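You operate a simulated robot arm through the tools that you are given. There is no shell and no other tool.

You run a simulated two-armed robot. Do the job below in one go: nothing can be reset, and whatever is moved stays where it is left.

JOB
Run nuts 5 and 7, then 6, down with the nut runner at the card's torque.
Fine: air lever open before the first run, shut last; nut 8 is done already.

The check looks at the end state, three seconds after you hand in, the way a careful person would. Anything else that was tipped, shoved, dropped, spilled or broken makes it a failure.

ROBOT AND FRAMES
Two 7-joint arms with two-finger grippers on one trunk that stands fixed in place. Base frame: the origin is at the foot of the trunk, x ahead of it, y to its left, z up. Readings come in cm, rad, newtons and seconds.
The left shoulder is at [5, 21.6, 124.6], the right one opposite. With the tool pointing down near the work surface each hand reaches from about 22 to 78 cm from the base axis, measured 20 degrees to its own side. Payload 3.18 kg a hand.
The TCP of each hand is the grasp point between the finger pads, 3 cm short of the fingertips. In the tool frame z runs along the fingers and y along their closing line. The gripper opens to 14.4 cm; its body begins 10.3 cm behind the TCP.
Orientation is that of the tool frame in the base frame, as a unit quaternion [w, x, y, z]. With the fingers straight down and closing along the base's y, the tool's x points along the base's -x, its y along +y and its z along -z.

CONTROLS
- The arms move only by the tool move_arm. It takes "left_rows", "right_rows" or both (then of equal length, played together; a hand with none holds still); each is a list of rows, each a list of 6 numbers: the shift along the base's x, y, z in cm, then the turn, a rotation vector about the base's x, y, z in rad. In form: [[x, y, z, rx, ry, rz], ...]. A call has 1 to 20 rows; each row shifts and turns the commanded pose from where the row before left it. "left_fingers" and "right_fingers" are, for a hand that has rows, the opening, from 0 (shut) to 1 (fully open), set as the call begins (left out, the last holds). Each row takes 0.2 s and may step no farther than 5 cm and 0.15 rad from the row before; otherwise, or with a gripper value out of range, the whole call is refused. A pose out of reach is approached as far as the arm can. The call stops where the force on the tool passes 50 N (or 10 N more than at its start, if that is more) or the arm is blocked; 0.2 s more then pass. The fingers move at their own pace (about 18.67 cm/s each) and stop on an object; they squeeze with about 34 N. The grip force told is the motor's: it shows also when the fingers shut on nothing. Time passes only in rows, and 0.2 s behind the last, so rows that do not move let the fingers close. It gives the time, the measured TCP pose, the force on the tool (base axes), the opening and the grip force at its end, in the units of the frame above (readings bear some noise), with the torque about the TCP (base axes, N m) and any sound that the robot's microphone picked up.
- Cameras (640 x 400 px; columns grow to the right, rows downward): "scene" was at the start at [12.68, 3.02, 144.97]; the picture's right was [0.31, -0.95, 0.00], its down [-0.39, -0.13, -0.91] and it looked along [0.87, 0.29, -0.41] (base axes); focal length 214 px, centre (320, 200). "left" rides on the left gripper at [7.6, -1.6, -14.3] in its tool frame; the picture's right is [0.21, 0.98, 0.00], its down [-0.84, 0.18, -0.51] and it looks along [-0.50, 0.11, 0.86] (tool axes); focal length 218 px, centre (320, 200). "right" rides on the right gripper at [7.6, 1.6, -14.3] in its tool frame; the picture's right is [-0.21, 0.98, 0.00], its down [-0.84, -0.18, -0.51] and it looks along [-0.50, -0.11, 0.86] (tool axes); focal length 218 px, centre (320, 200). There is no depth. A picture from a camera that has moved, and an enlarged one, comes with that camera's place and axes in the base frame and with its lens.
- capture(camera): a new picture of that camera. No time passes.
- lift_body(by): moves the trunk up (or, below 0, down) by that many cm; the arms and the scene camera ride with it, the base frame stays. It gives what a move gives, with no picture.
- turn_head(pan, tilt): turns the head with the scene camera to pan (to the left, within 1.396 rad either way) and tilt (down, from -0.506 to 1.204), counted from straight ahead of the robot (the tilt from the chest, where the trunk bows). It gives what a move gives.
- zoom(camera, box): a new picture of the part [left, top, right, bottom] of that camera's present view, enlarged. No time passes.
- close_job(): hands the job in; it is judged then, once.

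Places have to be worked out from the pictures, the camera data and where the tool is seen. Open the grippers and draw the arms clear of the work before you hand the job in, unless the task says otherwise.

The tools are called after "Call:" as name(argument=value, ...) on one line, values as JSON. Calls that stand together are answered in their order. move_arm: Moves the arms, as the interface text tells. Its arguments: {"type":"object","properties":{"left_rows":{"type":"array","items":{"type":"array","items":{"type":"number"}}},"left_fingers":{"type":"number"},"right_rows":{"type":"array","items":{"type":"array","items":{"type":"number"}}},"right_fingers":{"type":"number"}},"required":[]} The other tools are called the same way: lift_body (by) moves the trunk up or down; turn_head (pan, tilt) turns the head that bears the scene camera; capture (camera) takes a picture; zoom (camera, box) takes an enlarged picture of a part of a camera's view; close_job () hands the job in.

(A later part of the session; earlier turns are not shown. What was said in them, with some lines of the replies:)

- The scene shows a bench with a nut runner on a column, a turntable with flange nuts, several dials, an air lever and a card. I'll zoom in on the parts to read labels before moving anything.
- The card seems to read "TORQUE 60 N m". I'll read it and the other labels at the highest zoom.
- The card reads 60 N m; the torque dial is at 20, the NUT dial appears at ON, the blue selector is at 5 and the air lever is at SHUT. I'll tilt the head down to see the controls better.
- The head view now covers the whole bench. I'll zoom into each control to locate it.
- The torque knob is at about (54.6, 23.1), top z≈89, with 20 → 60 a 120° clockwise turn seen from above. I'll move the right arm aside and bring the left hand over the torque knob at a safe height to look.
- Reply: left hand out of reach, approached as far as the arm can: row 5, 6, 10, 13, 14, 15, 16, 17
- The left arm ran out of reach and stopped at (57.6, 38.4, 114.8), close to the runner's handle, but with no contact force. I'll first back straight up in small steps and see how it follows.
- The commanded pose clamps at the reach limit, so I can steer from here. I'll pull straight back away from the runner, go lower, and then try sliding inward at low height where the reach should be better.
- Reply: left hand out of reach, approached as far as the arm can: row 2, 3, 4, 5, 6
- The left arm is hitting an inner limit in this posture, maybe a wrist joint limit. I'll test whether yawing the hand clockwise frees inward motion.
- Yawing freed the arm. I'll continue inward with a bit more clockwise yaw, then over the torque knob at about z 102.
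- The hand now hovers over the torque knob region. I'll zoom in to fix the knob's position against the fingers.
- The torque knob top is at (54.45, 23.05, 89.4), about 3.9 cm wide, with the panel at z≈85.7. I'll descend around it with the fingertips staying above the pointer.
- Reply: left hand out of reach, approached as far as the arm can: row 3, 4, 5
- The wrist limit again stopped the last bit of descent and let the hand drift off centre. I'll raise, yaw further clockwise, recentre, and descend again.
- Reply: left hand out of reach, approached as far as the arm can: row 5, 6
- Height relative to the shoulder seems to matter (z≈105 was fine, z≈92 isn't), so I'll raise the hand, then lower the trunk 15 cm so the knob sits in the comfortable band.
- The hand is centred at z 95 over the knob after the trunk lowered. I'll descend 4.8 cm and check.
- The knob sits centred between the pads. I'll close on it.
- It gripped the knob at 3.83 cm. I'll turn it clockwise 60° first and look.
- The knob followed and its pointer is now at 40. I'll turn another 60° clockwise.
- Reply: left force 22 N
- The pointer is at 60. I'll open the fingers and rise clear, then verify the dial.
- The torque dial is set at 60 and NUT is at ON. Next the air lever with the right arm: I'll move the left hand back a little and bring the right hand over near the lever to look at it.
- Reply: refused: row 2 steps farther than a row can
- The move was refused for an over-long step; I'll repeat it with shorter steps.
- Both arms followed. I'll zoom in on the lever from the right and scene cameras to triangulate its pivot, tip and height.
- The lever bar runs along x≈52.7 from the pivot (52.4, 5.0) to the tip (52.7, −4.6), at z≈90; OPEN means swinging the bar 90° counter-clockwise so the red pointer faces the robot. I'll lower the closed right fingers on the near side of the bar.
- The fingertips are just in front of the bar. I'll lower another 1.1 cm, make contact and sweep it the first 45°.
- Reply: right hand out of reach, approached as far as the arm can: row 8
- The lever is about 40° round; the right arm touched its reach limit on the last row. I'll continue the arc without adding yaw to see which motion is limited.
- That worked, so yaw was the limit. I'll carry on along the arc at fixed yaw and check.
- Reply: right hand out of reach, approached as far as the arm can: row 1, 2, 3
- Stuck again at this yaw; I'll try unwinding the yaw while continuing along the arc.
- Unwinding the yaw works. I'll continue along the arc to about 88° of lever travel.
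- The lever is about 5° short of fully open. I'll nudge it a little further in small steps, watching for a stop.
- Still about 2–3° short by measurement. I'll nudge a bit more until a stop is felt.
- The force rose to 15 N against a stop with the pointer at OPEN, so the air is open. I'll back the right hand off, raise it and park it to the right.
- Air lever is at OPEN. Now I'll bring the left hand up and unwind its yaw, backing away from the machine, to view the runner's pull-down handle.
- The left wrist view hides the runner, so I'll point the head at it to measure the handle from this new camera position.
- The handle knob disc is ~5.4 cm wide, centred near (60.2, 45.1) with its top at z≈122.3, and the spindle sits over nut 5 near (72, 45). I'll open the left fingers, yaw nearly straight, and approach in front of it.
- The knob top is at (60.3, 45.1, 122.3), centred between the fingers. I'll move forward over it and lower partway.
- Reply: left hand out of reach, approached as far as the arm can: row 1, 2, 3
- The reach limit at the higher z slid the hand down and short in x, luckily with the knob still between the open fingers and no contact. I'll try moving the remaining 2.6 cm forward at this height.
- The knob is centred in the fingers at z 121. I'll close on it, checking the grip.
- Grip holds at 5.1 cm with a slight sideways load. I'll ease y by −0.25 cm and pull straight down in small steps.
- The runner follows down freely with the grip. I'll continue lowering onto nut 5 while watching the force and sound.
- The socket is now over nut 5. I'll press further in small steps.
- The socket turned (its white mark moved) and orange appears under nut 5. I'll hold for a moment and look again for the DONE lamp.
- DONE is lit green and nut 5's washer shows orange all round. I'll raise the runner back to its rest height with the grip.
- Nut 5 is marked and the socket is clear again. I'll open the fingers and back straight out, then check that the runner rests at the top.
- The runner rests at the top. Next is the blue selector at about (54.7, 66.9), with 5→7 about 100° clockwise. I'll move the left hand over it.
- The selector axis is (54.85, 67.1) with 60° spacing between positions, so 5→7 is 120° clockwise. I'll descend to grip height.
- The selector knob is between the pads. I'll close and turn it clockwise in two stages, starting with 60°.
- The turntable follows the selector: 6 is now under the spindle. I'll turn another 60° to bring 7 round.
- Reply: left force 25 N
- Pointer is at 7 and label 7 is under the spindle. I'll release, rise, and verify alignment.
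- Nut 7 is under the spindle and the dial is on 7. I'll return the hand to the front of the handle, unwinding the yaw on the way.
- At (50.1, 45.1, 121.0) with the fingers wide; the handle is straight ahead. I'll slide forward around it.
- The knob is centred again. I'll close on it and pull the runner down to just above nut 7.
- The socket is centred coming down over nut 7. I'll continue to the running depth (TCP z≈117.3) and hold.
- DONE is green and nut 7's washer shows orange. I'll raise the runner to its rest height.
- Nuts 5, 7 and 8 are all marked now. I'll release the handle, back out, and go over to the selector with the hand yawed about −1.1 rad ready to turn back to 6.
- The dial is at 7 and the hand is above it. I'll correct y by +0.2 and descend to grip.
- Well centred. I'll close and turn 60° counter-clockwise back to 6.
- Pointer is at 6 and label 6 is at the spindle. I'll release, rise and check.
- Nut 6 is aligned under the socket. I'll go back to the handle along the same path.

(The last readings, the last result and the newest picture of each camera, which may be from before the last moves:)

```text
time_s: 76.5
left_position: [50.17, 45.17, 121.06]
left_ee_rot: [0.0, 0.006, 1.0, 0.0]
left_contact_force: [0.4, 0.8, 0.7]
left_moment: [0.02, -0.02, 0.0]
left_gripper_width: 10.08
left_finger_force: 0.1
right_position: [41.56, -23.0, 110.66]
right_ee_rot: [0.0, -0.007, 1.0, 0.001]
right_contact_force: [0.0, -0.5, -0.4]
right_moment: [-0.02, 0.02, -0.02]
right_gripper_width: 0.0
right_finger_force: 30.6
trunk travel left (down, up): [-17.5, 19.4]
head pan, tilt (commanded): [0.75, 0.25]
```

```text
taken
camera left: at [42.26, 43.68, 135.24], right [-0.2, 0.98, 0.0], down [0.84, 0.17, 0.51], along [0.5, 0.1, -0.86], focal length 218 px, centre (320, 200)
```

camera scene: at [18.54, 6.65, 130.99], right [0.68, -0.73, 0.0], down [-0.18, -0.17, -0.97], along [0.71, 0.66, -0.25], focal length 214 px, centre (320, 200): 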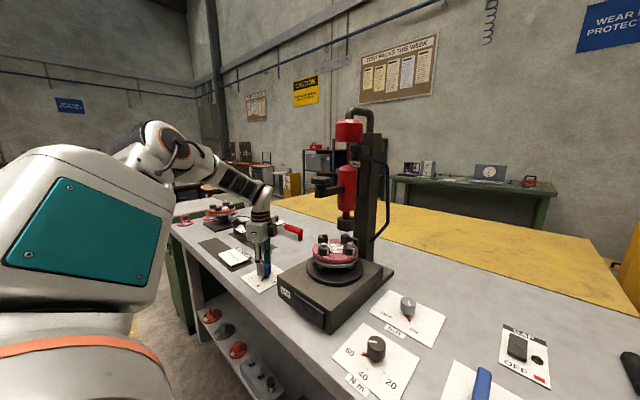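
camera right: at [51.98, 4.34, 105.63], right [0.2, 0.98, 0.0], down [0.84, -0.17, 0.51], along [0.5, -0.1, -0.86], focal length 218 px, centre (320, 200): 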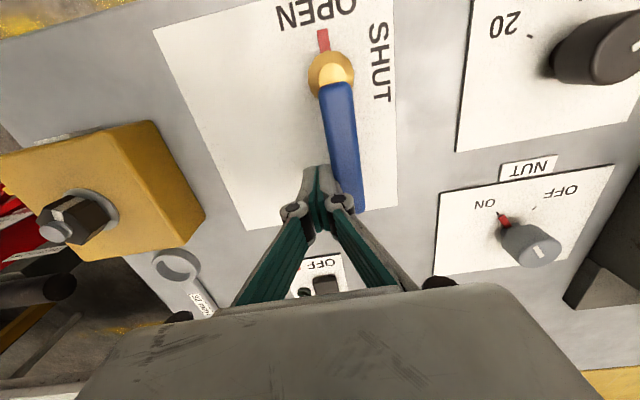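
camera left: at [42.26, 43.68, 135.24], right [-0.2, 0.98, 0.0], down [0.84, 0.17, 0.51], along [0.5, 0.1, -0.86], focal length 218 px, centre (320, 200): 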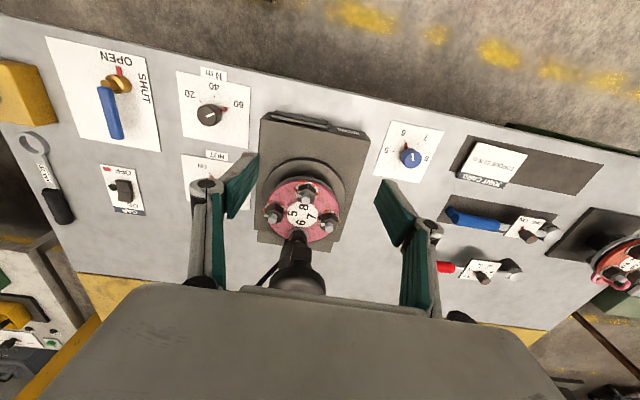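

In position in front of the handle. I'll slide forward around the knob as before.

Call:
move_arm(left_rows=[[3.5, -0.05, 0, 0, 0, 0], [3.5, -0.05, 0, 0, 0, 0], [2.1, 0, 0, 0, 0, 0], [1.0, 0, 0, 0, 0, 0]])

Call:
capture(camera="left")

```text
time_s: 77.5
left_position: [60.3, 45.03, 120.95]
left_ee_rot: [0.0, 0.006, 1.0, 0.0]
left_contact_force: [0.6, 0.4, -0.6]
left_moment: [0.01, 0.02, -0.01]
left_gripper_width: 10.07
left_finger_force: 0.1
right_position: [41.49, -23.15, 110.67]
right_ee_rot: [0.0, -0.006, 1.0, 0.001]
right_contact_force: [-1.0, -1.3, 0.0]
right_moment: [0.02, 0.02, 0.0]
right_gripper_width: 0.0
right_finger_force: 30.4
trunk travel left (down, up): [-17.5, 19.4]
head pan, tilt (commanded): [0.75, 0.25]
```

```text
taken
camera left: at [52.42, 43.57, 135.21], right [-0.2, 0.98, 0.0], down [0.84, 0.17, 0.51], along [0.5, 0.1, -0.86], focal length 218 px, centre (320, 200)
```

left: 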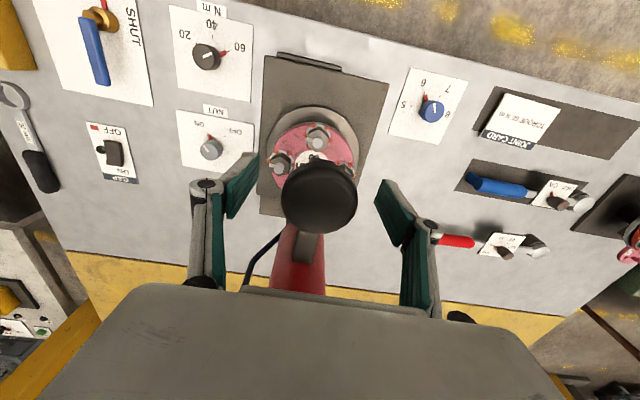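

Centred on the knob again. I'll grip and pull down part way onto nut 6.

Call:
move_arm(left_rows=[[0, 0, 0, 0, 0, 0], [0, 0, 0, 0, 0, 0], [0, 0, 0, 0, 0, 0], [0, 0, -0.5, 0, 0, 0], [0, 0, -0.5, 0, 0, 0], [0, 0, -0.5, 0, 0, 0], [0, 0, -0.4, 0, 0, 0], [0, 0, 0, 0, 0, 0]], left_fingers=0.0)

Call:
zoom(camera="scene", box=[300, 190, 400, 270])

```text
time_s: 79.3
left_position: [60.29, 44.96, 119.17]
left_ee_rot: [0.0, 0.006, 1.0, 0.001]
left_contact_force: [4.9, -1.6, 4.1]
left_moment: [-0.09, -0.38, 0.0]
left_gripper_width: 5.15
left_finger_force: 44.4
right_position: [41.52, -23.11, 110.7]
right_ee_rot: [0.0, -0.008, 1.0, 0.002]
right_contact_force: [0.2, -0.8, 0.2]
right_moment: [-0.05, -0.02, -0.01]
right_gripper_width: 0.0
right_finger_force: 31.1
trunk travel left (down, up): [-17.5, 19.4]
head pan, tilt (commanded): [0.75, 0.25]
```

```text
5.00 times, centred on (350, 230) of scene
camera zoom: at [18.53, 6.44, 131.0], right [0.68, -0.73, 0.0], down [-0.18, -0.17, -0.97], along [0.71, 0.66, -0.25], focal length 1072 px, centre (170, 50)
```

zoom: 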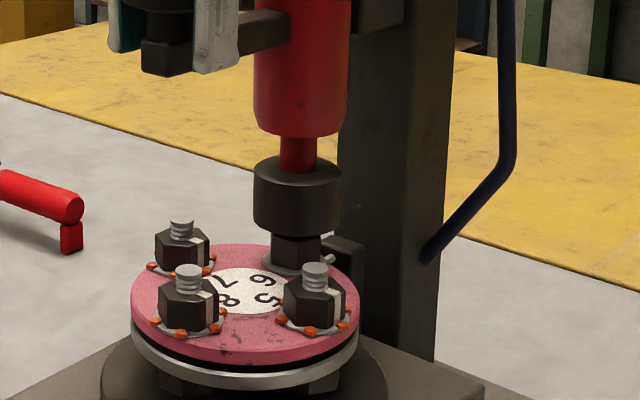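

The socket is lined up on nut 6. I'll continue to running depth and hold for DONE.

Call:
move_arm(left_rows=[[0, 0, -0.4, 0, 0, 0], [0, 0, -0.4, 0, 0, 0], [0, 0, -0.4, 0, 0, 0], [0, 0, -0.4, 0, 0, 0], [0, 0, -0.3, 0, 0, 0], [0, 0, 0, 0, 0, 0], [0, 0, 0, 0, 0, 0], [0, 0, 0, 0, 0, 0], [0, 0, 0, 0, 0, 0]])

Call:
zoom(camera="scene", box=[325, 225, 375, 265])

Call:
zoom(camera="scene", box=[330, 140, 380, 180])

```text
time_s: 81.3
left_position: [60.17, 44.97, 117.34]
left_ee_rot: [0.001, 0.006, 1.0, 0.0]
left_contact_force: [5.9, -0.6, 4.7]
left_moment: [0.06, -0.05, -0.03]
left_gripper_width: 5.16
left_finger_force: 44.7
right_position: [41.7, -23.08, 110.65]
right_ee_rot: [-0.002, -0.007, 1.0, 0.002]
right_contact_force: [-0.6, -0.2, 0.7]
right_moment: [-0.01, 0.02, 0.02]
right_gripper_width: 0.01
right_finger_force: 30.8
trunk travel left (down, up): [-17.5, 19.4]
head pan, tilt (commanded): [0.75, 0.25]
```

```text
10.00 times, centred on (350, 245) of scene
camera zoom: at [18.56, 6.44, 130.99], right [0.68, -0.73, 0.0], down [-0.18, -0.17, -0.97], along [0.71, 0.66, -0.25], focal length 2145 px, centre (20, -250)
```

zoom: 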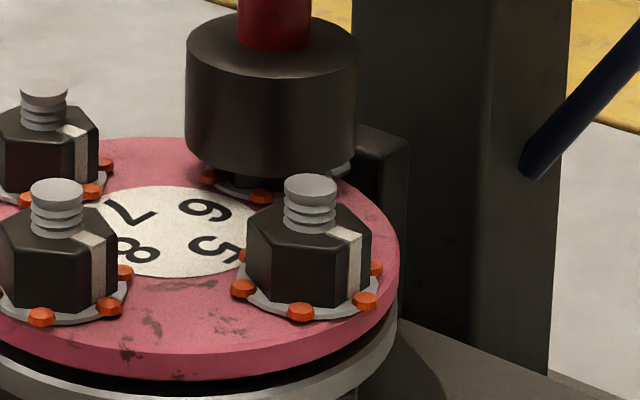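

```text
10.00 times, centred on (355, 160) of scene
camera zoom: at [18.56, 6.44, 130.99], right [0.68, -0.73, 0.0], down [-0.18, -0.17, -0.97], along [0.71, 0.66, -0.25], focal length 2145 px, centre (-30, 600)
```

zoom: 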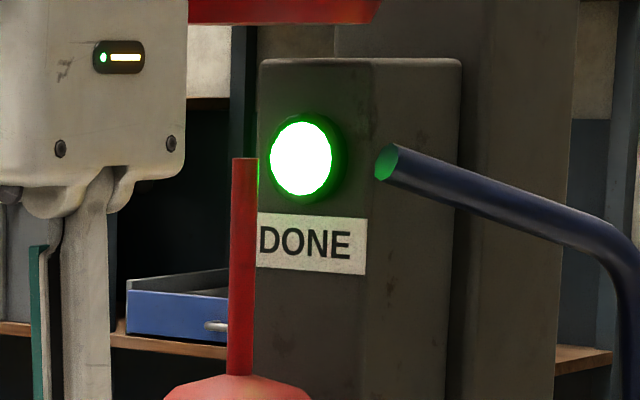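

DONE is green with orange under nut 6. I'll raise the runner back to rest.

Call:
move_arm(left_rows=[[0, 0, 0.7, 0, 0, 0], [0, 0, 0.7, 0, 0, 0], [0, 0, 0.7, 0, 0, 0], [0, 0, 0.7, 0, 0, 0], [0, 0, 0.7, 0, 0, 0], [0, 0, 0.25, 0, 0, 0], [0, 0, 0, 0, 0, 0]])

Call:
zoom(camera="scene", box=[310, 205, 390, 265])

```text
time_s: 82.9
left_position: [60.13, 45.0, 121.1]
left_ee_rot: [0.0, 0.007, 1.0, 0.0]
left_contact_force: [2.2, -1.7, 1.7]
left_moment: [-0.02, 0.37, 0.01]
left_gripper_width: 5.14
left_finger_force: 45.4
right_position: [41.5, -23.08, 110.72]
right_ee_rot: [0.0, -0.007, 1.0, 0.001]
right_contact_force: [0.2, 1.0, -0.3]
right_moment: [0.02, -0.02, 0.04]
right_gripper_width: 0.0
right_finger_force: 30.6
trunk travel left (down, up): [-17.5, 19.4]
head pan, tilt (commanded): [0.75, 0.25]
```

```text
6.67 times, centred on (350, 235) of scene
camera zoom: at [18.53, 6.45, 131.0], right [0.68, -0.73, 0.0], down [-0.18, -0.17, -0.97], along [0.71, 0.66, -0.25], focal length 1430 px, centre (120, -33)
```

zoom: 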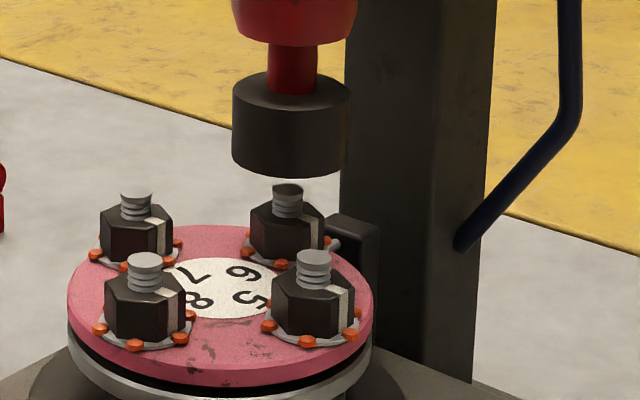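

All four nuts are marked and the runner is up. I'll release the handle with the left hand, back it out and park it, and turn the head to the air lever.

Call:
move_arm(left_rows=[[0, 0, 0, 0, 0, 0], [0, 0, 0, 0, 0, 0], [0, 0, 0, 0, 0, 0], [-2, 0, 0, 0, 0, 0], [-4, 0, 0, 0, 0, 0], [-4, 0, 0, 0, 0, 0], [-4, 1, 1, 0, 0, 0], [-4, 1, 1, 0, 0, 0], [-4, 1, 1, 0, 0, 0]], left_fingers=0.7)

Call:
zoom(camera="scene", box=[290, 100, 410, 290])

Call:
turn_head(pan=0.2, tilt=0.7)

Call:
capture(camera="scene")

```text
time_s: 84.9
left_position: [37.97, 48.12, 124.06]
left_ee_rot: [0.001, 0.006, 1.0, 0.0]
left_contact_force: [-0.9, 0.6, 0.5]
left_moment: [0.01, -0.09, 0.01]
left_gripper_width: 10.08
left_finger_force: 0.1
right_position: [41.42, -23.07, 110.73]
right_ee_rot: [0.001, -0.007, 1.0, 0.001]
right_contact_force: [-1.0, 0.1, 0.0]
right_moment: [0.0, -0.01, 0.0]
right_gripper_width: 0.01
right_finger_force: 30.8
trunk travel left (down, up): [-17.5, 19.4]
head pan, tilt (commanded): [0.75, 0.25]
```

```text
2.11 times, centred on (350, 195) of scene
camera zoom: at [18.35, 6.47, 131.05], right [0.68, -0.73, 0.0], down [-0.18, -0.17, -0.97], along [0.71, 0.66, -0.25], focal length 452 px, centre (257, 210)
```

zoom: 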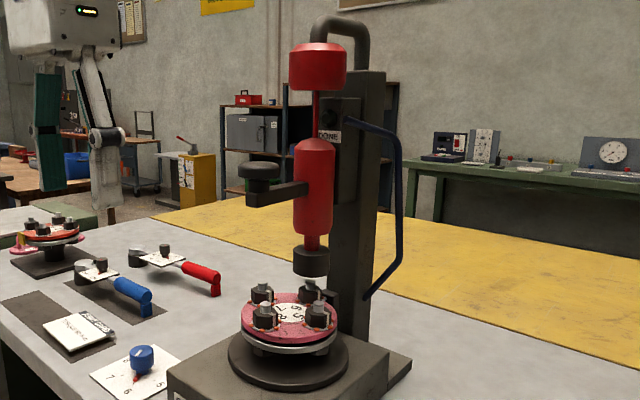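

```text
time_s: 85.9
left_position: [38.29, 48.15, 123.94]
left_ee_rot: [0.0, 0.006, 1.0, 0.001]
left_contact_force: [-0.2, 0.6, 0.1]
left_moment: [0.01, 0.0, 0.0]
left_gripper_width: 10.1
left_finger_force: 0.1
right_position: [41.53, -23.11, 110.56]
right_ee_rot: [-0.001, -0.007, 1.0, 0.001]
right_contact_force: [0.2, 0.0, 0.1]
right_moment: [0.0, -0.02, -0.03]
right_gripper_width: 0.0
right_finger_force: 31.0
trunk travel left (down, up): [-17.5, 19.4]
head pan, tilt (commanded): [0.201, 0.7]
```

```text
taken
camera scene: at [20.0, 1.82, 126.92], right [0.2, -0.98, 0.0], down [-0.63, -0.13, -0.77], along [0.75, 0.15, -0.64], focal length 214 px, centre (320, 200)
```

scene: 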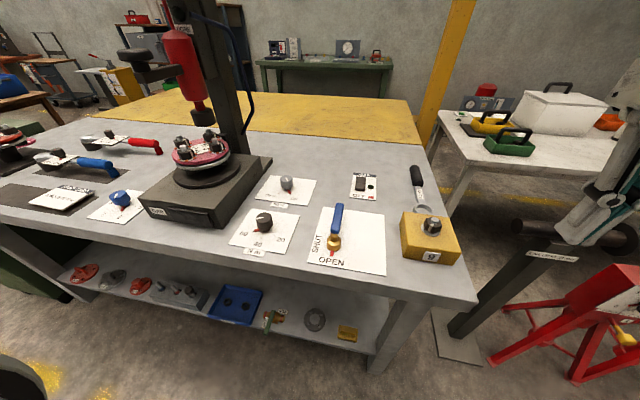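

The lever points ahead at OPEN. I'll bring the right hand over it as a narrow fork (about 3.6 cm open) and look.

Call:
move_arm(right_rows=[[0, 4.5, 0, 0, 0, 0], [0, 4.5, 0, 0, 0, 0], [2, 4, 0, 0, 0, 0], [4, 3, 0, 0, 0, 0], [4, 3, 0, 0, 0, 0], [4, 3, 0, 0, 0, 0], [3.5, 2, -1, 0, 0, -0.1], [0, 3.9, -1, 0, 0, -0.1], [0, 0, 0, 0, 0, 0]], right_fingers=0.25)

Call:
capture(camera="right")

Call:
capture(camera="scene")

```text
time_s: 87.9
left_position: [38.22, 48.07, 123.92]
left_ee_rot: [0.0, 0.007, 1.0, 0.0]
left_contact_force: [-0.5, 0.5, 0.1]
left_moment: [0.03, 0.02, -0.02]
left_gripper_width: 10.08
left_finger_force: 0.0
right_position: [59.08, 4.89, 108.74]
right_ee_rot: [0.0, 0.095, 0.995, 0.002]
right_contact_force: [-0.5, -0.1, 0.1]
right_moment: [0.01, 0.0, -0.02]
right_gripper_width: 3.58
right_finger_force: 0.1
trunk travel left (down, up): [-17.5, 19.4]
head pan, tilt (commanded): [0.201, 0.7]
```

```text
taken
camera right: at [51.98, 7.87, 123.07], right [0.39, 0.92, 0.0], down [0.79, -0.34, 0.51], along [0.47, -0.19, -0.86], focal length 218 px, centre (320, 200)
```

right: 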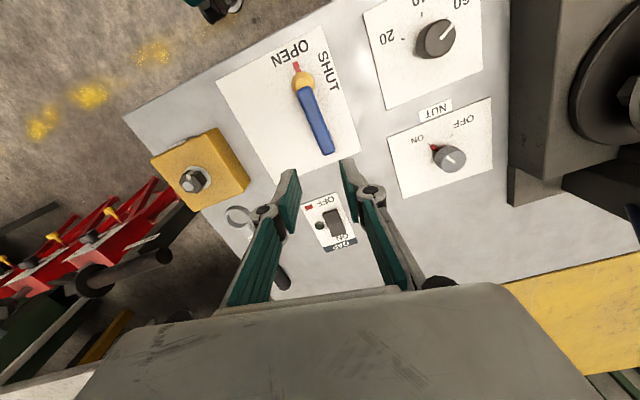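

```text
taken
camera scene: at [20.01, 1.73, 126.92], right [0.2, -0.98, 0.0], down [-0.63, -0.13, -0.77], along [0.75, 0.15, -0.64], focal length 214 px, centre (320, 200)
```

scene: 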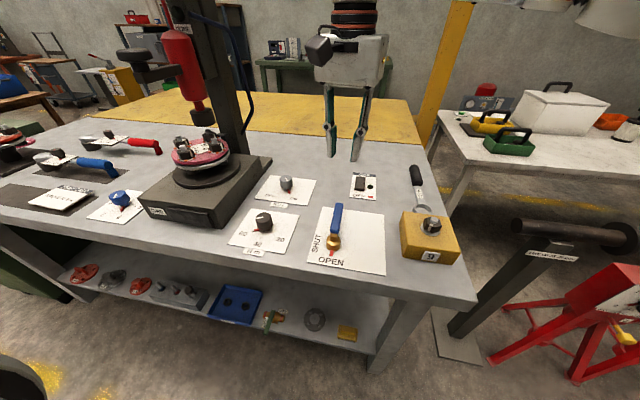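

The lever bar at x≈59 is centred at y≈4.85, matching the fork. I'll descend to z≈95 first and check.

Call:
move_arm(right_rows=[[0, 0, -4.5, 0, 0, 0], [0, 0, -4.5, 0, 0, 0], [0, 0, -3, 0, 0, 0], [0, 0, -1.5, 0, 0, 0], [0, 0, 0, 0, 0, 0]])

Call:
capture(camera="right")

Call:
zoom(camera="scene", box=[280, 170, 440, 280])

```text
time_s: 89.1
left_position: [38.08, 48.09, 124.04]
left_ee_rot: [0.0, 0.006, 1.0, 0.0]
left_contact_force: [0.7, 0.4, 0.5]
left_moment: [-0.01, 0.0, 0.02]
left_gripper_width: 10.09
left_finger_force: 0.0
right_position: [59.03, 4.78, 95.06]
right_ee_rot: [0.0, 0.093, 0.996, 0.001]
right_contact_force: [-0.5, -1.0, 0.1]
right_moment: [-0.01, 0.03, 0.0]
right_gripper_width: 3.61
right_finger_force: 0.0
trunk travel left (down, up): [-17.5, 19.4]
head pan, tilt (commanded): [0.201, 0.7]
```

```text
taken
camera right: at [51.93, 7.88, 109.49], right [0.39, 0.92, 0.0], down [0.79, -0.33, 0.51], along [0.47, -0.19, -0.86], focal length 218 px, centre (320, 200)
```

right: 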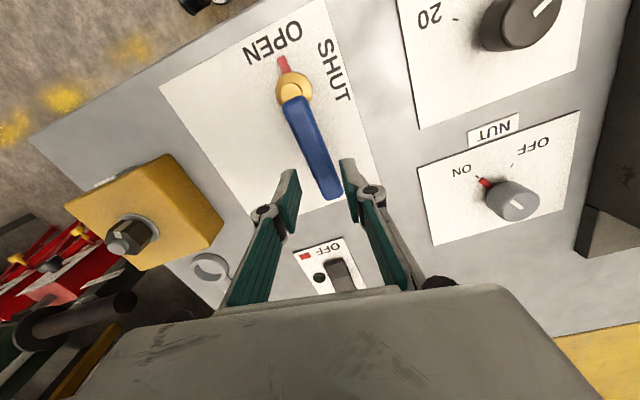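

```text
3.64 times, centred on (360, 225) of scene
camera zoom: at [19.98, 1.8, 126.93], right [0.2, -0.98, 0.0], down [-0.63, -0.13, -0.77], along [0.75, 0.15, -0.64], focal length 780 px, centre (174, 109)
```

zoom: 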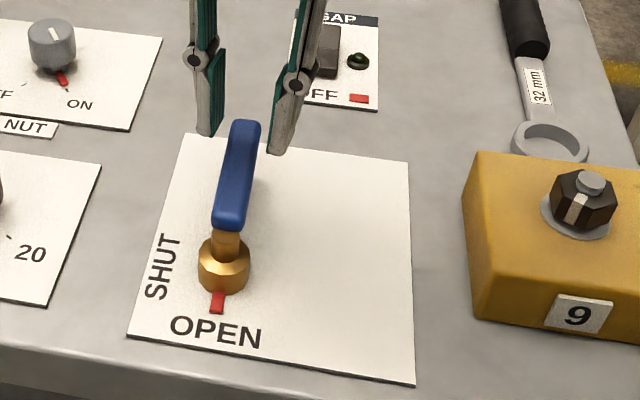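

The bar is centred between the fingers. I'll descend the last 4 cm.

Call:
move_arm(right_rows=[[0, 0, -1.5, 0, 0, 0], [0, 0, -1.5, 0, 0, 0], [0, 0, -1, 0, 0, 0], [0, 0, 0, 0, 0, 0]])

Call:
capture(camera="right")

Call:
zoom(camera="scene", box=[280, 170, 440, 280])

```text
time_s: 90.1
left_position: [38.13, 48.15, 123.94]
left_ee_rot: [0.0, 0.006, 1.0, 0.0]
left_contact_force: [-0.1, -0.4, 0.0]
left_moment: [-0.02, -0.01, -0.02]
left_gripper_width: 10.07
left_finger_force: 0.1
right_position: [59.09, 4.74, 91.11]
right_ee_rot: [0.0, 0.093, 0.996, 0.0]
right_contact_force: [0.4, 1.1, -0.1]
right_moment: [-0.03, 0.01, 0.02]
right_gripper_width: 3.61
right_finger_force: 0.0
trunk travel left (down, up): [-17.5, 19.4]
head pan, tilt (commanded): [0.201, 0.7]
```

```text
taken
camera right: at [51.94, 7.87, 105.46], right [0.39, 0.92, 0.0], down [0.79, -0.33, 0.51], along [0.47, -0.19, -0.86], focal length 218 px, centre (320, 200)
```

right: 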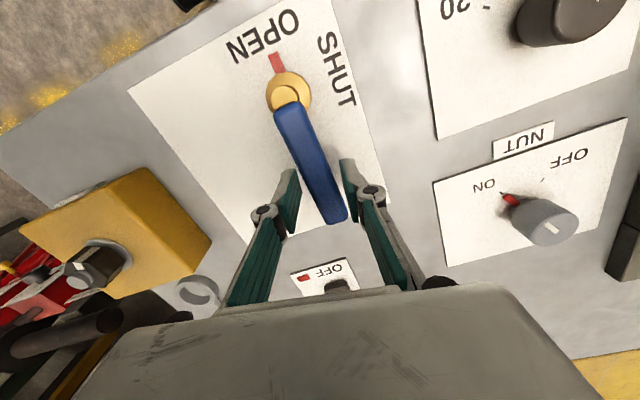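

```text
3.64 times, centred on (360, 225) of scene
camera zoom: at [19.98, 1.82, 126.92], right [0.2, -0.98, 0.0], down [-0.63, -0.13, -0.77], along [0.75, 0.15, -0.64], focal length 780 px, centre (174, 109)
```

zoom: 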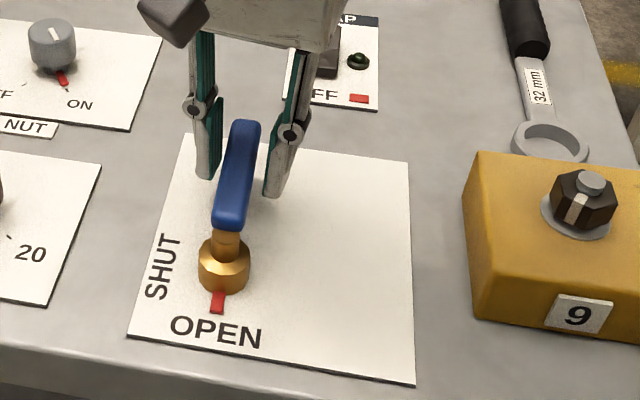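

The fork straddles the bar. I'll sweep it clockwise through the first 45°.

Call:
move_arm(right_rows=[[-0.1, -0.75, 0, 0, 0, -0.1], [-0.13, -0.75, 0, 0, 0, -0.1], [-0.33, -0.8, 0, 0, 0, -0.131], [-0.33, -0.8, 0, 0, 0, -0.131], [-0.53, -0.69, 0, 0, 0, -0.131], [-0.53, -0.69, 0, 0, 0, -0.131]])

Call:
capture(camera="right")

Call:
zoom(camera="scene", box=[280, 170, 440, 280])

```text
time_s: 91.5
left_position: [38.19, 48.04, 123.98]
left_ee_rot: [0.0, 0.005, 1.0, 0.0]
left_contact_force: [0.2, -0.1, 0.2]
left_moment: [0.05, 0.02, 0.01]
left_gripper_width: 10.09
left_finger_force: 0.0
right_position: [57.09, 0.2, 91.06]
right_ee_rot: [-0.001, 0.441, 0.898, 0.001]
right_contact_force: [0.2, 0.1, 0.6]
right_moment: [0.04, 0.0, 0.04]
right_gripper_width: 3.64
right_finger_force: 1.0
trunk travel left (down, up): [-17.5, 19.4]
head pan, tilt (commanded): [0.201, 0.7]
```

```text
taken
camera right: at [53.78, 7.39, 105.47], right [0.9, 0.43, 0.0], down [0.37, -0.78, 0.51], along [0.22, -0.46, -0.86], focal length 218 px, centre (320, 200)
```

right: 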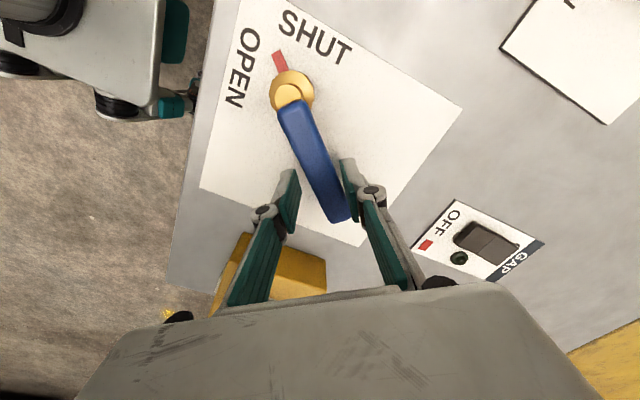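

```text
3.64 times, centred on (360, 225) of scene
camera zoom: at [20.0, 1.8, 126.92], right [0.2, -0.98, 0.0], down [-0.63, -0.13, -0.76], along [0.75, 0.15, -0.64], focal length 780 px, centre (174, 109)
```

zoom: 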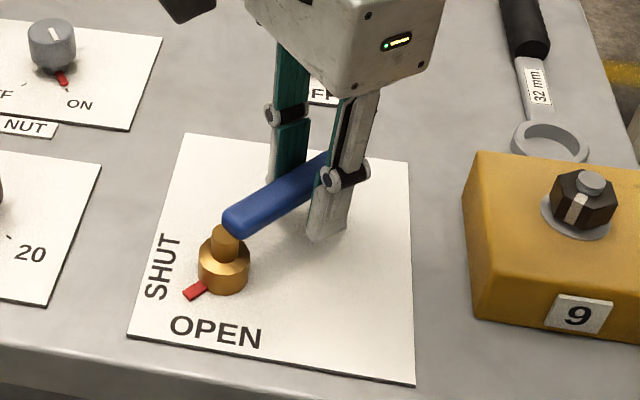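

The lever is half-way and following. I'll continue the arc toward SHUT.

Call:
move_arm(right_rows=[[-0.69, -0.53, 0, 0, 0, -0.131], [-0.69, -0.53, 0, 0, 0, -0.131], [-0.8, -0.33, 0, 0, 0, -0.131], [-0.8, -0.33, 0, 0, 0, -0.131], [-0.86, -0.11, 0, 0, 0, -0.1], [-0.6, -0.05, 0, 0, 0, -0.1]])

Call:
capture(camera="right")

Call:
zoom(camera="scene", box=[280, 170, 440, 280])

```text
time_s: 92.9
left_position: [38.14, 48.08, 123.89]
left_ee_rot: [0.0, 0.006, 1.0, 0.0]
left_contact_force: [0.0, 0.8, 0.8]
left_moment: [0.0, 0.0, 0.01]
left_gripper_width: 10.09
left_finger_force: 0.0
right_position: [52.57, -1.54, 91.07]
right_ee_rot: [0.0, 0.729, 0.684, 0.001]
right_contact_force: [0.1, 0.5, -0.4]
right_moment: [-0.01, -0.03, 0.02]
right_gripper_width: 3.66
right_finger_force: 0.5
trunk travel left (down, up): [-17.5, 19.4]
head pan, tilt (commanded): [0.201, 0.7]
```

```text
taken
camera right: at [54.86, 6.04, 105.45], right [0.96, -0.27, 0.0], down [-0.24, -0.83, 0.51], along [-0.14, -0.49, -0.86], focal length 218 px, centre (320, 200)
```

right: 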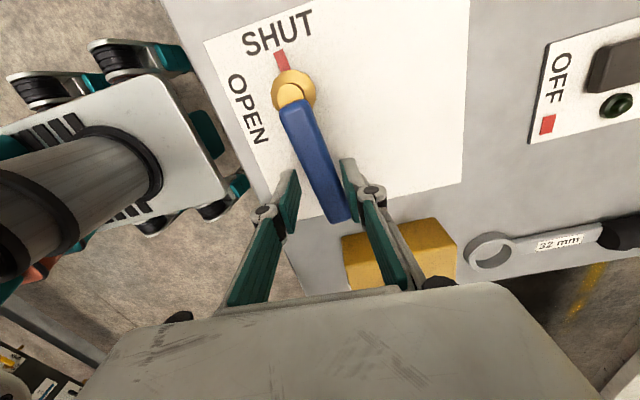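

```text
3.64 times, centred on (360, 225) of scene
camera zoom: at [20.0, 1.81, 126.92], right [0.2, -0.98, 0.0], down [-0.63, -0.13, -0.76], along [0.75, 0.15, -0.64], focal length 780 px, centre (174, 109)
```

zoom: 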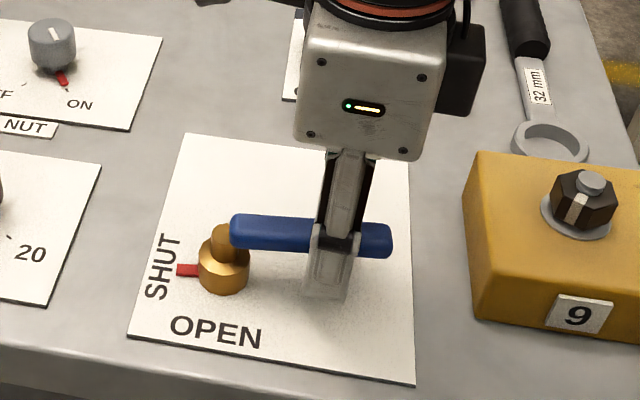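

The lever is nearly at SHUT with a few degrees of slack. I'll nudge −x in small steps until the stop is felt.

Call:
move_arm(right_rows=[[-0.3, 0, 0, 0, 0, 0], [-0.25, 0, 0, 0, 0, 0]])

Call:
zoom(camera="scene", box=[280, 170, 440, 280])

```text
time_s: 93.5
left_position: [38.14, 48.07, 123.88]
left_ee_rot: [0.0, 0.005, 1.0, 0.0]
left_contact_force: [-0.9, -0.7, -0.4]
left_moment: [0.0, 0.03, 0.02]
left_gripper_width: 10.08
left_finger_force: 0.1
right_position: [52.02, -1.53, 90.94]
right_ee_rot: [0.0, 0.73, 0.683, 0.0]
right_contact_force: [2.1, -0.9, 0.7]
right_moment: [-0.01, -0.03, 0.0]
right_gripper_width: 3.65
right_finger_force: 0.5
trunk travel left (down, up): [-17.5, 19.4]
head pan, tilt (commanded): [0.201, 0.7]
```

```text
3.64 times, centred on (360, 225) of scene
camera zoom: at [20.01, 1.81, 126.91], right [0.2, -0.98, 0.0], down [-0.63, -0.13, -0.76], along [0.75, 0.15, -0.64], focal length 780 px, centre (174, 109)
```

zoom: 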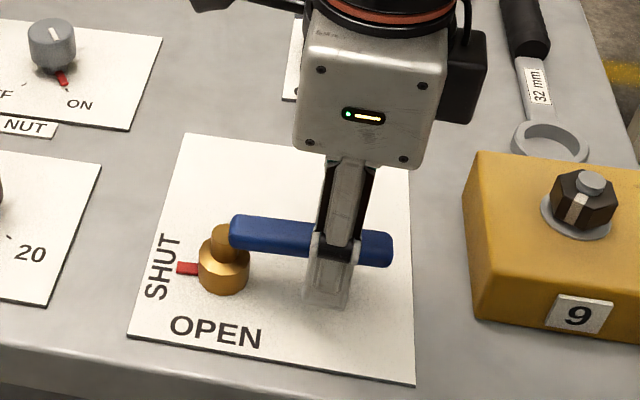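

Call:
move_arm(right_rows=[[-0.25, 0, 0, 0, 0, 0], [-0.2, 0, 0, 0, 0, 0]])

Call:
zoom(camera="scene", box=[280, 170, 440, 280])

```text
time_s: 94.1
left_position: [38.17, 48.05, 123.9]
left_ee_rot: [0.001, 0.006, 1.0, 0.0]
left_contact_force: [-0.5, -0.4, 0.1]
left_moment: [0.0, 0.0, -0.02]
left_gripper_width: 10.11
left_finger_force: 0.1
right_position: [51.59, -1.52, 91.15]
right_ee_rot: [0.002, 0.73, 0.684, 0.001]
right_contact_force: [3.2, -0.6, -1.2]
right_moment: [0.0, -0.01, 0.06]
right_gripper_width: 3.82
right_finger_force: 1.6
trunk travel left (down, up): [-17.5, 19.4]
head pan, tilt (commanded): [0.201, 0.7]
```

```text
3.64 times, centred on (360, 225) of scene
camera zoom: at [20.04, 1.81, 126.9], right [0.2, -0.98, 0.0], down [-0.63, -0.13, -0.76], along [0.75, 0.15, -0.64], focal length 780 px, centre (174, 109)
```

zoom: 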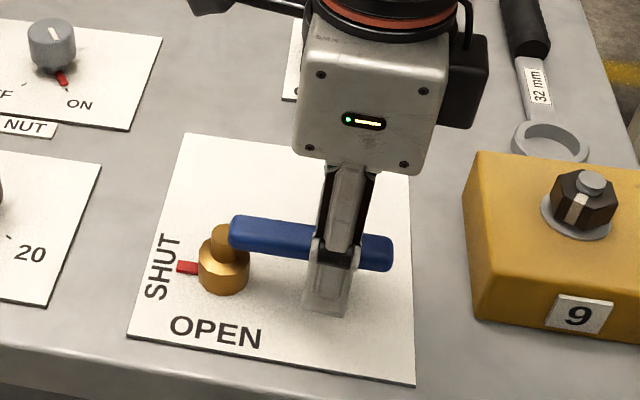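

The bar's angle now matches its original SHUT position and the finger is yielding against the stop. I'll centre the fork, open it slightly and lift straight up.

Call:
move_arm(right_rows=[[0.7, 0, 0, 0, 0, 0], [0, 0, 0, 0, 0, 0], [0, 0, 3, 0, 0, 0], [0, 0, 4, 0, 0, 0], [0, 0, 4, 0, 0, 0], [0, 0, 4, 0, 0, 0]], right_fingers=0.32)

Call:
zoom(camera="scene", box=[280, 170, 440, 280])

Call:
capture(camera="right")

```text
time_s: 95.5
left_position: [38.13, 48.03, 123.96]
left_ee_rot: [0.001, 0.006, 1.0, 0.0]
left_contact_force: [0.3, 0.8, -0.2]
left_moment: [-0.01, -0.02, 0.0]
left_gripper_width: 10.07
left_finger_force: 0.1
right_position: [52.33, -1.55, 106.28]
right_ee_rot: [0.001, 0.729, 0.684, 0.001]
right_contact_force: [0.7, -0.6, 0.7]
right_moment: [0.0, 0.03, -0.03]
right_gripper_width: 4.62
right_finger_force: 0.0
trunk travel left (down, up): [-17.5, 19.4]
head pan, tilt (commanded): [0.201, 0.7]
```

```text
3.64 times, centred on (360, 225) of scene
camera zoom: at [19.9, 1.82, 126.95], right [0.2, -0.98, 0.0], down [-0.63, -0.13, -0.77], along [0.75, 0.15, -0.64], focal length 780 px, centre (174, 109)
```

zoom: 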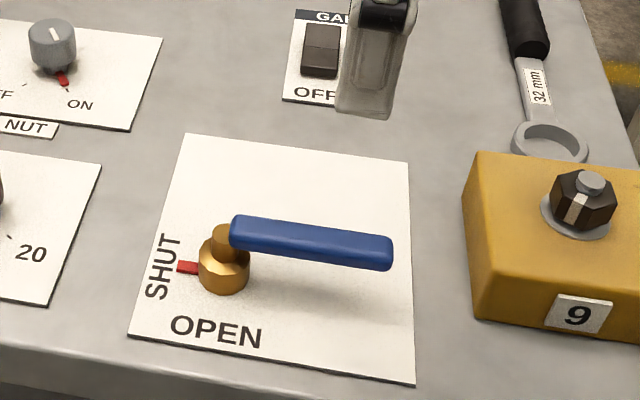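

```text
taken
camera right: at [54.42, 6.06, 120.63], right [0.96, -0.27, 0.0], down [-0.23, -0.83, 0.51], along [-0.13, -0.49, -0.86], focal length 218 px, centre (320, 200)
```

right: 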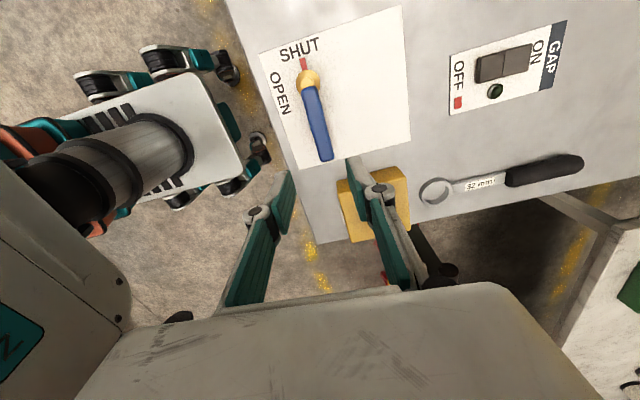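

The lever is back at SHUT. I'll draw the right arm back to the side, unwind its yaw, and open both grippers.

Call:
move_arm(right_rows=[[-1, -1.95, 1, 0, 0, 0.148], [-1, -1.95, 1, 0, 0, 0.148], [-1, -1.95, 1, 0, 0, 0.148], [-1, -1.95, 1, 0, 0, 0.148], [-1, -1.95, 1, 0, 0, 0.148], [-1, -1.95, 1, 0, 0, 0.148], [-1, -1.95, 1, 0, 0, 0.148], [-1, -1.95, 1, 0, 0, 0.148], [-1.5, -1.95, 1, 0, 0, 0.148], [-1.5, -1.95, 1, 0, 0, 0.148], [-1.5, -1.95, 1, 0, 0, 0.148], [-2, -1.95, 1, 0, 0, 0]], right_fingers=1.0, left_rows=[[0, 0, 0.5, 0, 0, 0], [0, 0, 0.5, 0, 0, 0], [0, 0, 0, 0, 0, 0], [0, 0, 0, 0, 0, 0], [0, 0, 0, 0, 0, 0], [0, 0, 0, 0, 0, 0], [0, 0, 0, 0, 0, 0], [0, 0, 0, 0, 0, 0], [0, 0, 0, 0, 0, 0], [0, 0, 0, 0, 0, 0], [0, 0, 0, 0, 0, 0], [0, 0, 0, 0, 0, 0]], left_fingers=1.0)

Call:
turn_head(pan=0.45, tilt=0.6)

Call:
capture(camera="scene")

Call:
capture(camera="left")

Call:
capture(camera="right")

```text
time_s: 98.1
left_position: [38.11, 47.98, 125.11]
left_ee_rot: [0.001, 0.007, 1.0, -0.001]
left_contact_force: [0.9, -0.8, 0.4]
left_moment: [0.04, -0.02, 0.03]
left_gripper_width: 14.4
left_finger_force: 0.1
right_position: [37.75, -25.02, 118.09]
right_ee_rot: [0.0, 0.004, 1.0, 0.002]
right_contact_force: [0.3, -0.2, 1.2]
right_moment: [0.05, 0.0, -0.04]
right_gripper_width: 14.42
right_finger_force: 0.1
trunk travel left (down, up): [-17.5, 19.4]
head pan, tilt (commanded): [0.201, 0.7]
```

```text
time_s: 98.8
left_position: [38.23, 48.12, 125.1]
left_ee_rot: [0.0, 0.005, 1.0, 0.0]
left_contact_force: [-0.2, -0.8, 0.2]
left_moment: [0.03, -0.01, -0.01]
left_gripper_width: 14.37
left_finger_force: 0.0
right_position: [37.98, -24.91, 118.05]
right_ee_rot: [0.0, 0.004, 1.0, 0.001]
right_contact_force: [-0.2, -0.2, 0.2]
right_moment: [-0.03, 0.04, -0.02]
right_gripper_width: 14.41
right_finger_force: 0.1
trunk travel left (down, up): [-17.5, 19.4]
head pan, tilt (commanded): [0.45, 0.6]
```

```text
taken
camera scene: at [19.63, 3.94, 127.78], right [0.43, -0.9, 0.0], down [-0.51, -0.25, -0.82], along [0.74, 0.36, -0.57], focal length 214 px, centre (320, 200)
```

scene: 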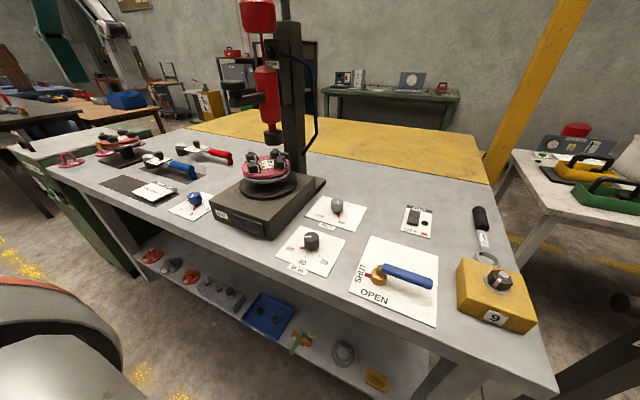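

```text
taken
camera left: at [30.35, 46.61, 139.22], right [-0.2, 0.98, 0.0], down [0.84, 0.17, 0.51], along [0.5, 0.1, -0.86], focal length 218 px, centre (320, 200)
```

left: 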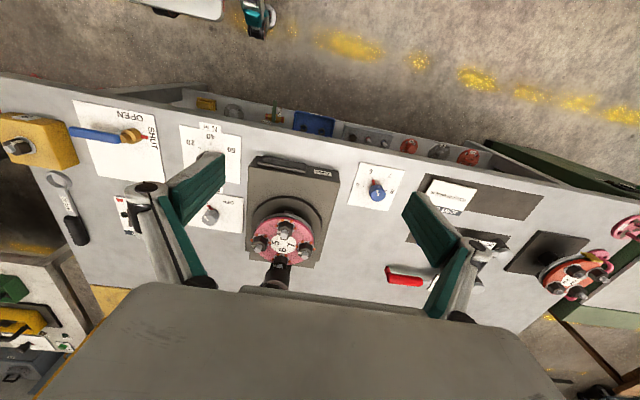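

```text
taken
camera right: at [30.44, -23.23, 132.43], right [0.22, 0.98, 0.0], down [0.84, -0.19, 0.51], along [0.5, -0.11, -0.86], focal length 218 px, centre (320, 200)
```

right: 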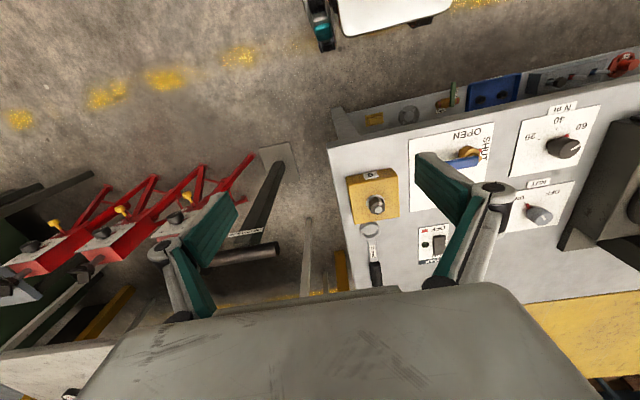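

Both arms are clear and open. I'll do a final zoom check on the nuts, dials and lever before handing in.

Call:
zoom(camera="scene", box=[220, 130, 320, 200])

Call:
zoom(camera="scene", box=[280, 190, 450, 310])

Call:
zoom(camera="left", box=[60, 90, 220, 200])

```text
5.71 times, centred on (270, 165) of scene
camera zoom: at [19.63, 3.94, 127.78], right [0.43, -0.9, 0.0], down [-0.51, -0.25, -0.82], along [0.74, 0.36, -0.57], focal length 1226 px, centre (606, 400)
```

zoom: 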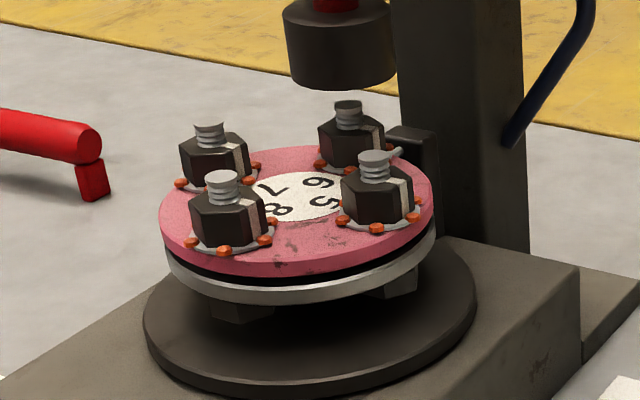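

```text
3.33 times, centred on (365, 250) of scene
camera zoom: at [19.63, 3.94, 127.78], right [0.43, -0.9, 0.0], down [-0.51, -0.25, -0.82], along [0.74, 0.36, -0.57], focal length 715 px, centre (170, 33)
```

zoom: 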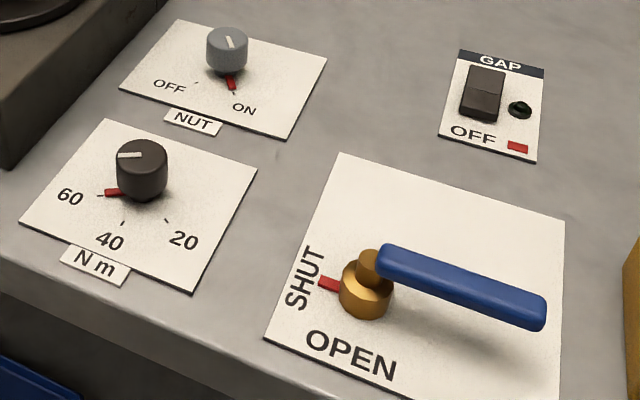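

```text
3.64 times, centred on (140, 145) of left
camera zoom: at [30.35, 46.61, 139.22], right [-0.2, 0.98, 0.0], down [0.84, 0.17, 0.51], along [0.5, 0.1, -0.86], focal length 794 px, centre (974, 400)
```

zoom: 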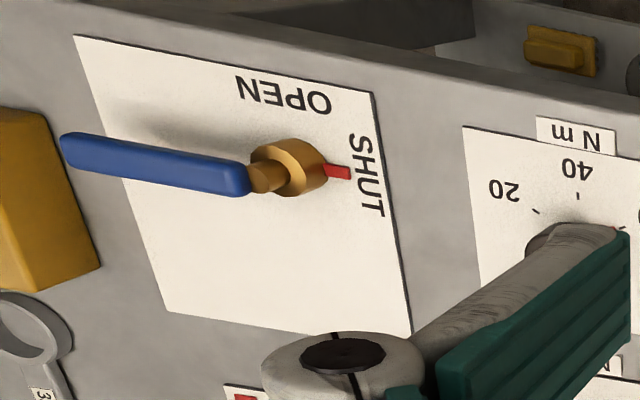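

All three nuts (5, 7, then 6) were run at 60 N m and show orange squeeze-out, like nut 8. The runner is up, the air lever is at SHUT, and both hands are open and clear, so I'm handing in.

Call:
close_job()

```text
The job is handed in.
```

I ran nuts 5, 7 and then 6 down with the nut runner at 60 N m, the torque on the joint card, and handed the job in.

- **Nuts:** the runner's DONE lamp lit green on each run. All three nuts now show the same orange marks under the washer as nut 8, which I did not touch.
- **Air lever:** I opened it before the first run and shut it after the last; its pointer is back on SHUT.
- **Left as they ended up:** the torque dial stays at 60 N m and the blue selector at 6, with nut 6 under the spindle. The NUT dial was already at ON, and I left it and the GAP switch alone.
- **Arms:** the runner is back up at rest, both grippers are open and both arms are clear of the bench. I lowered the trunk 15 cm to reach the controls and left it there.

In the final pictures nothing else looked moved or knocked over. The hand-in has not returned a pass or fail.
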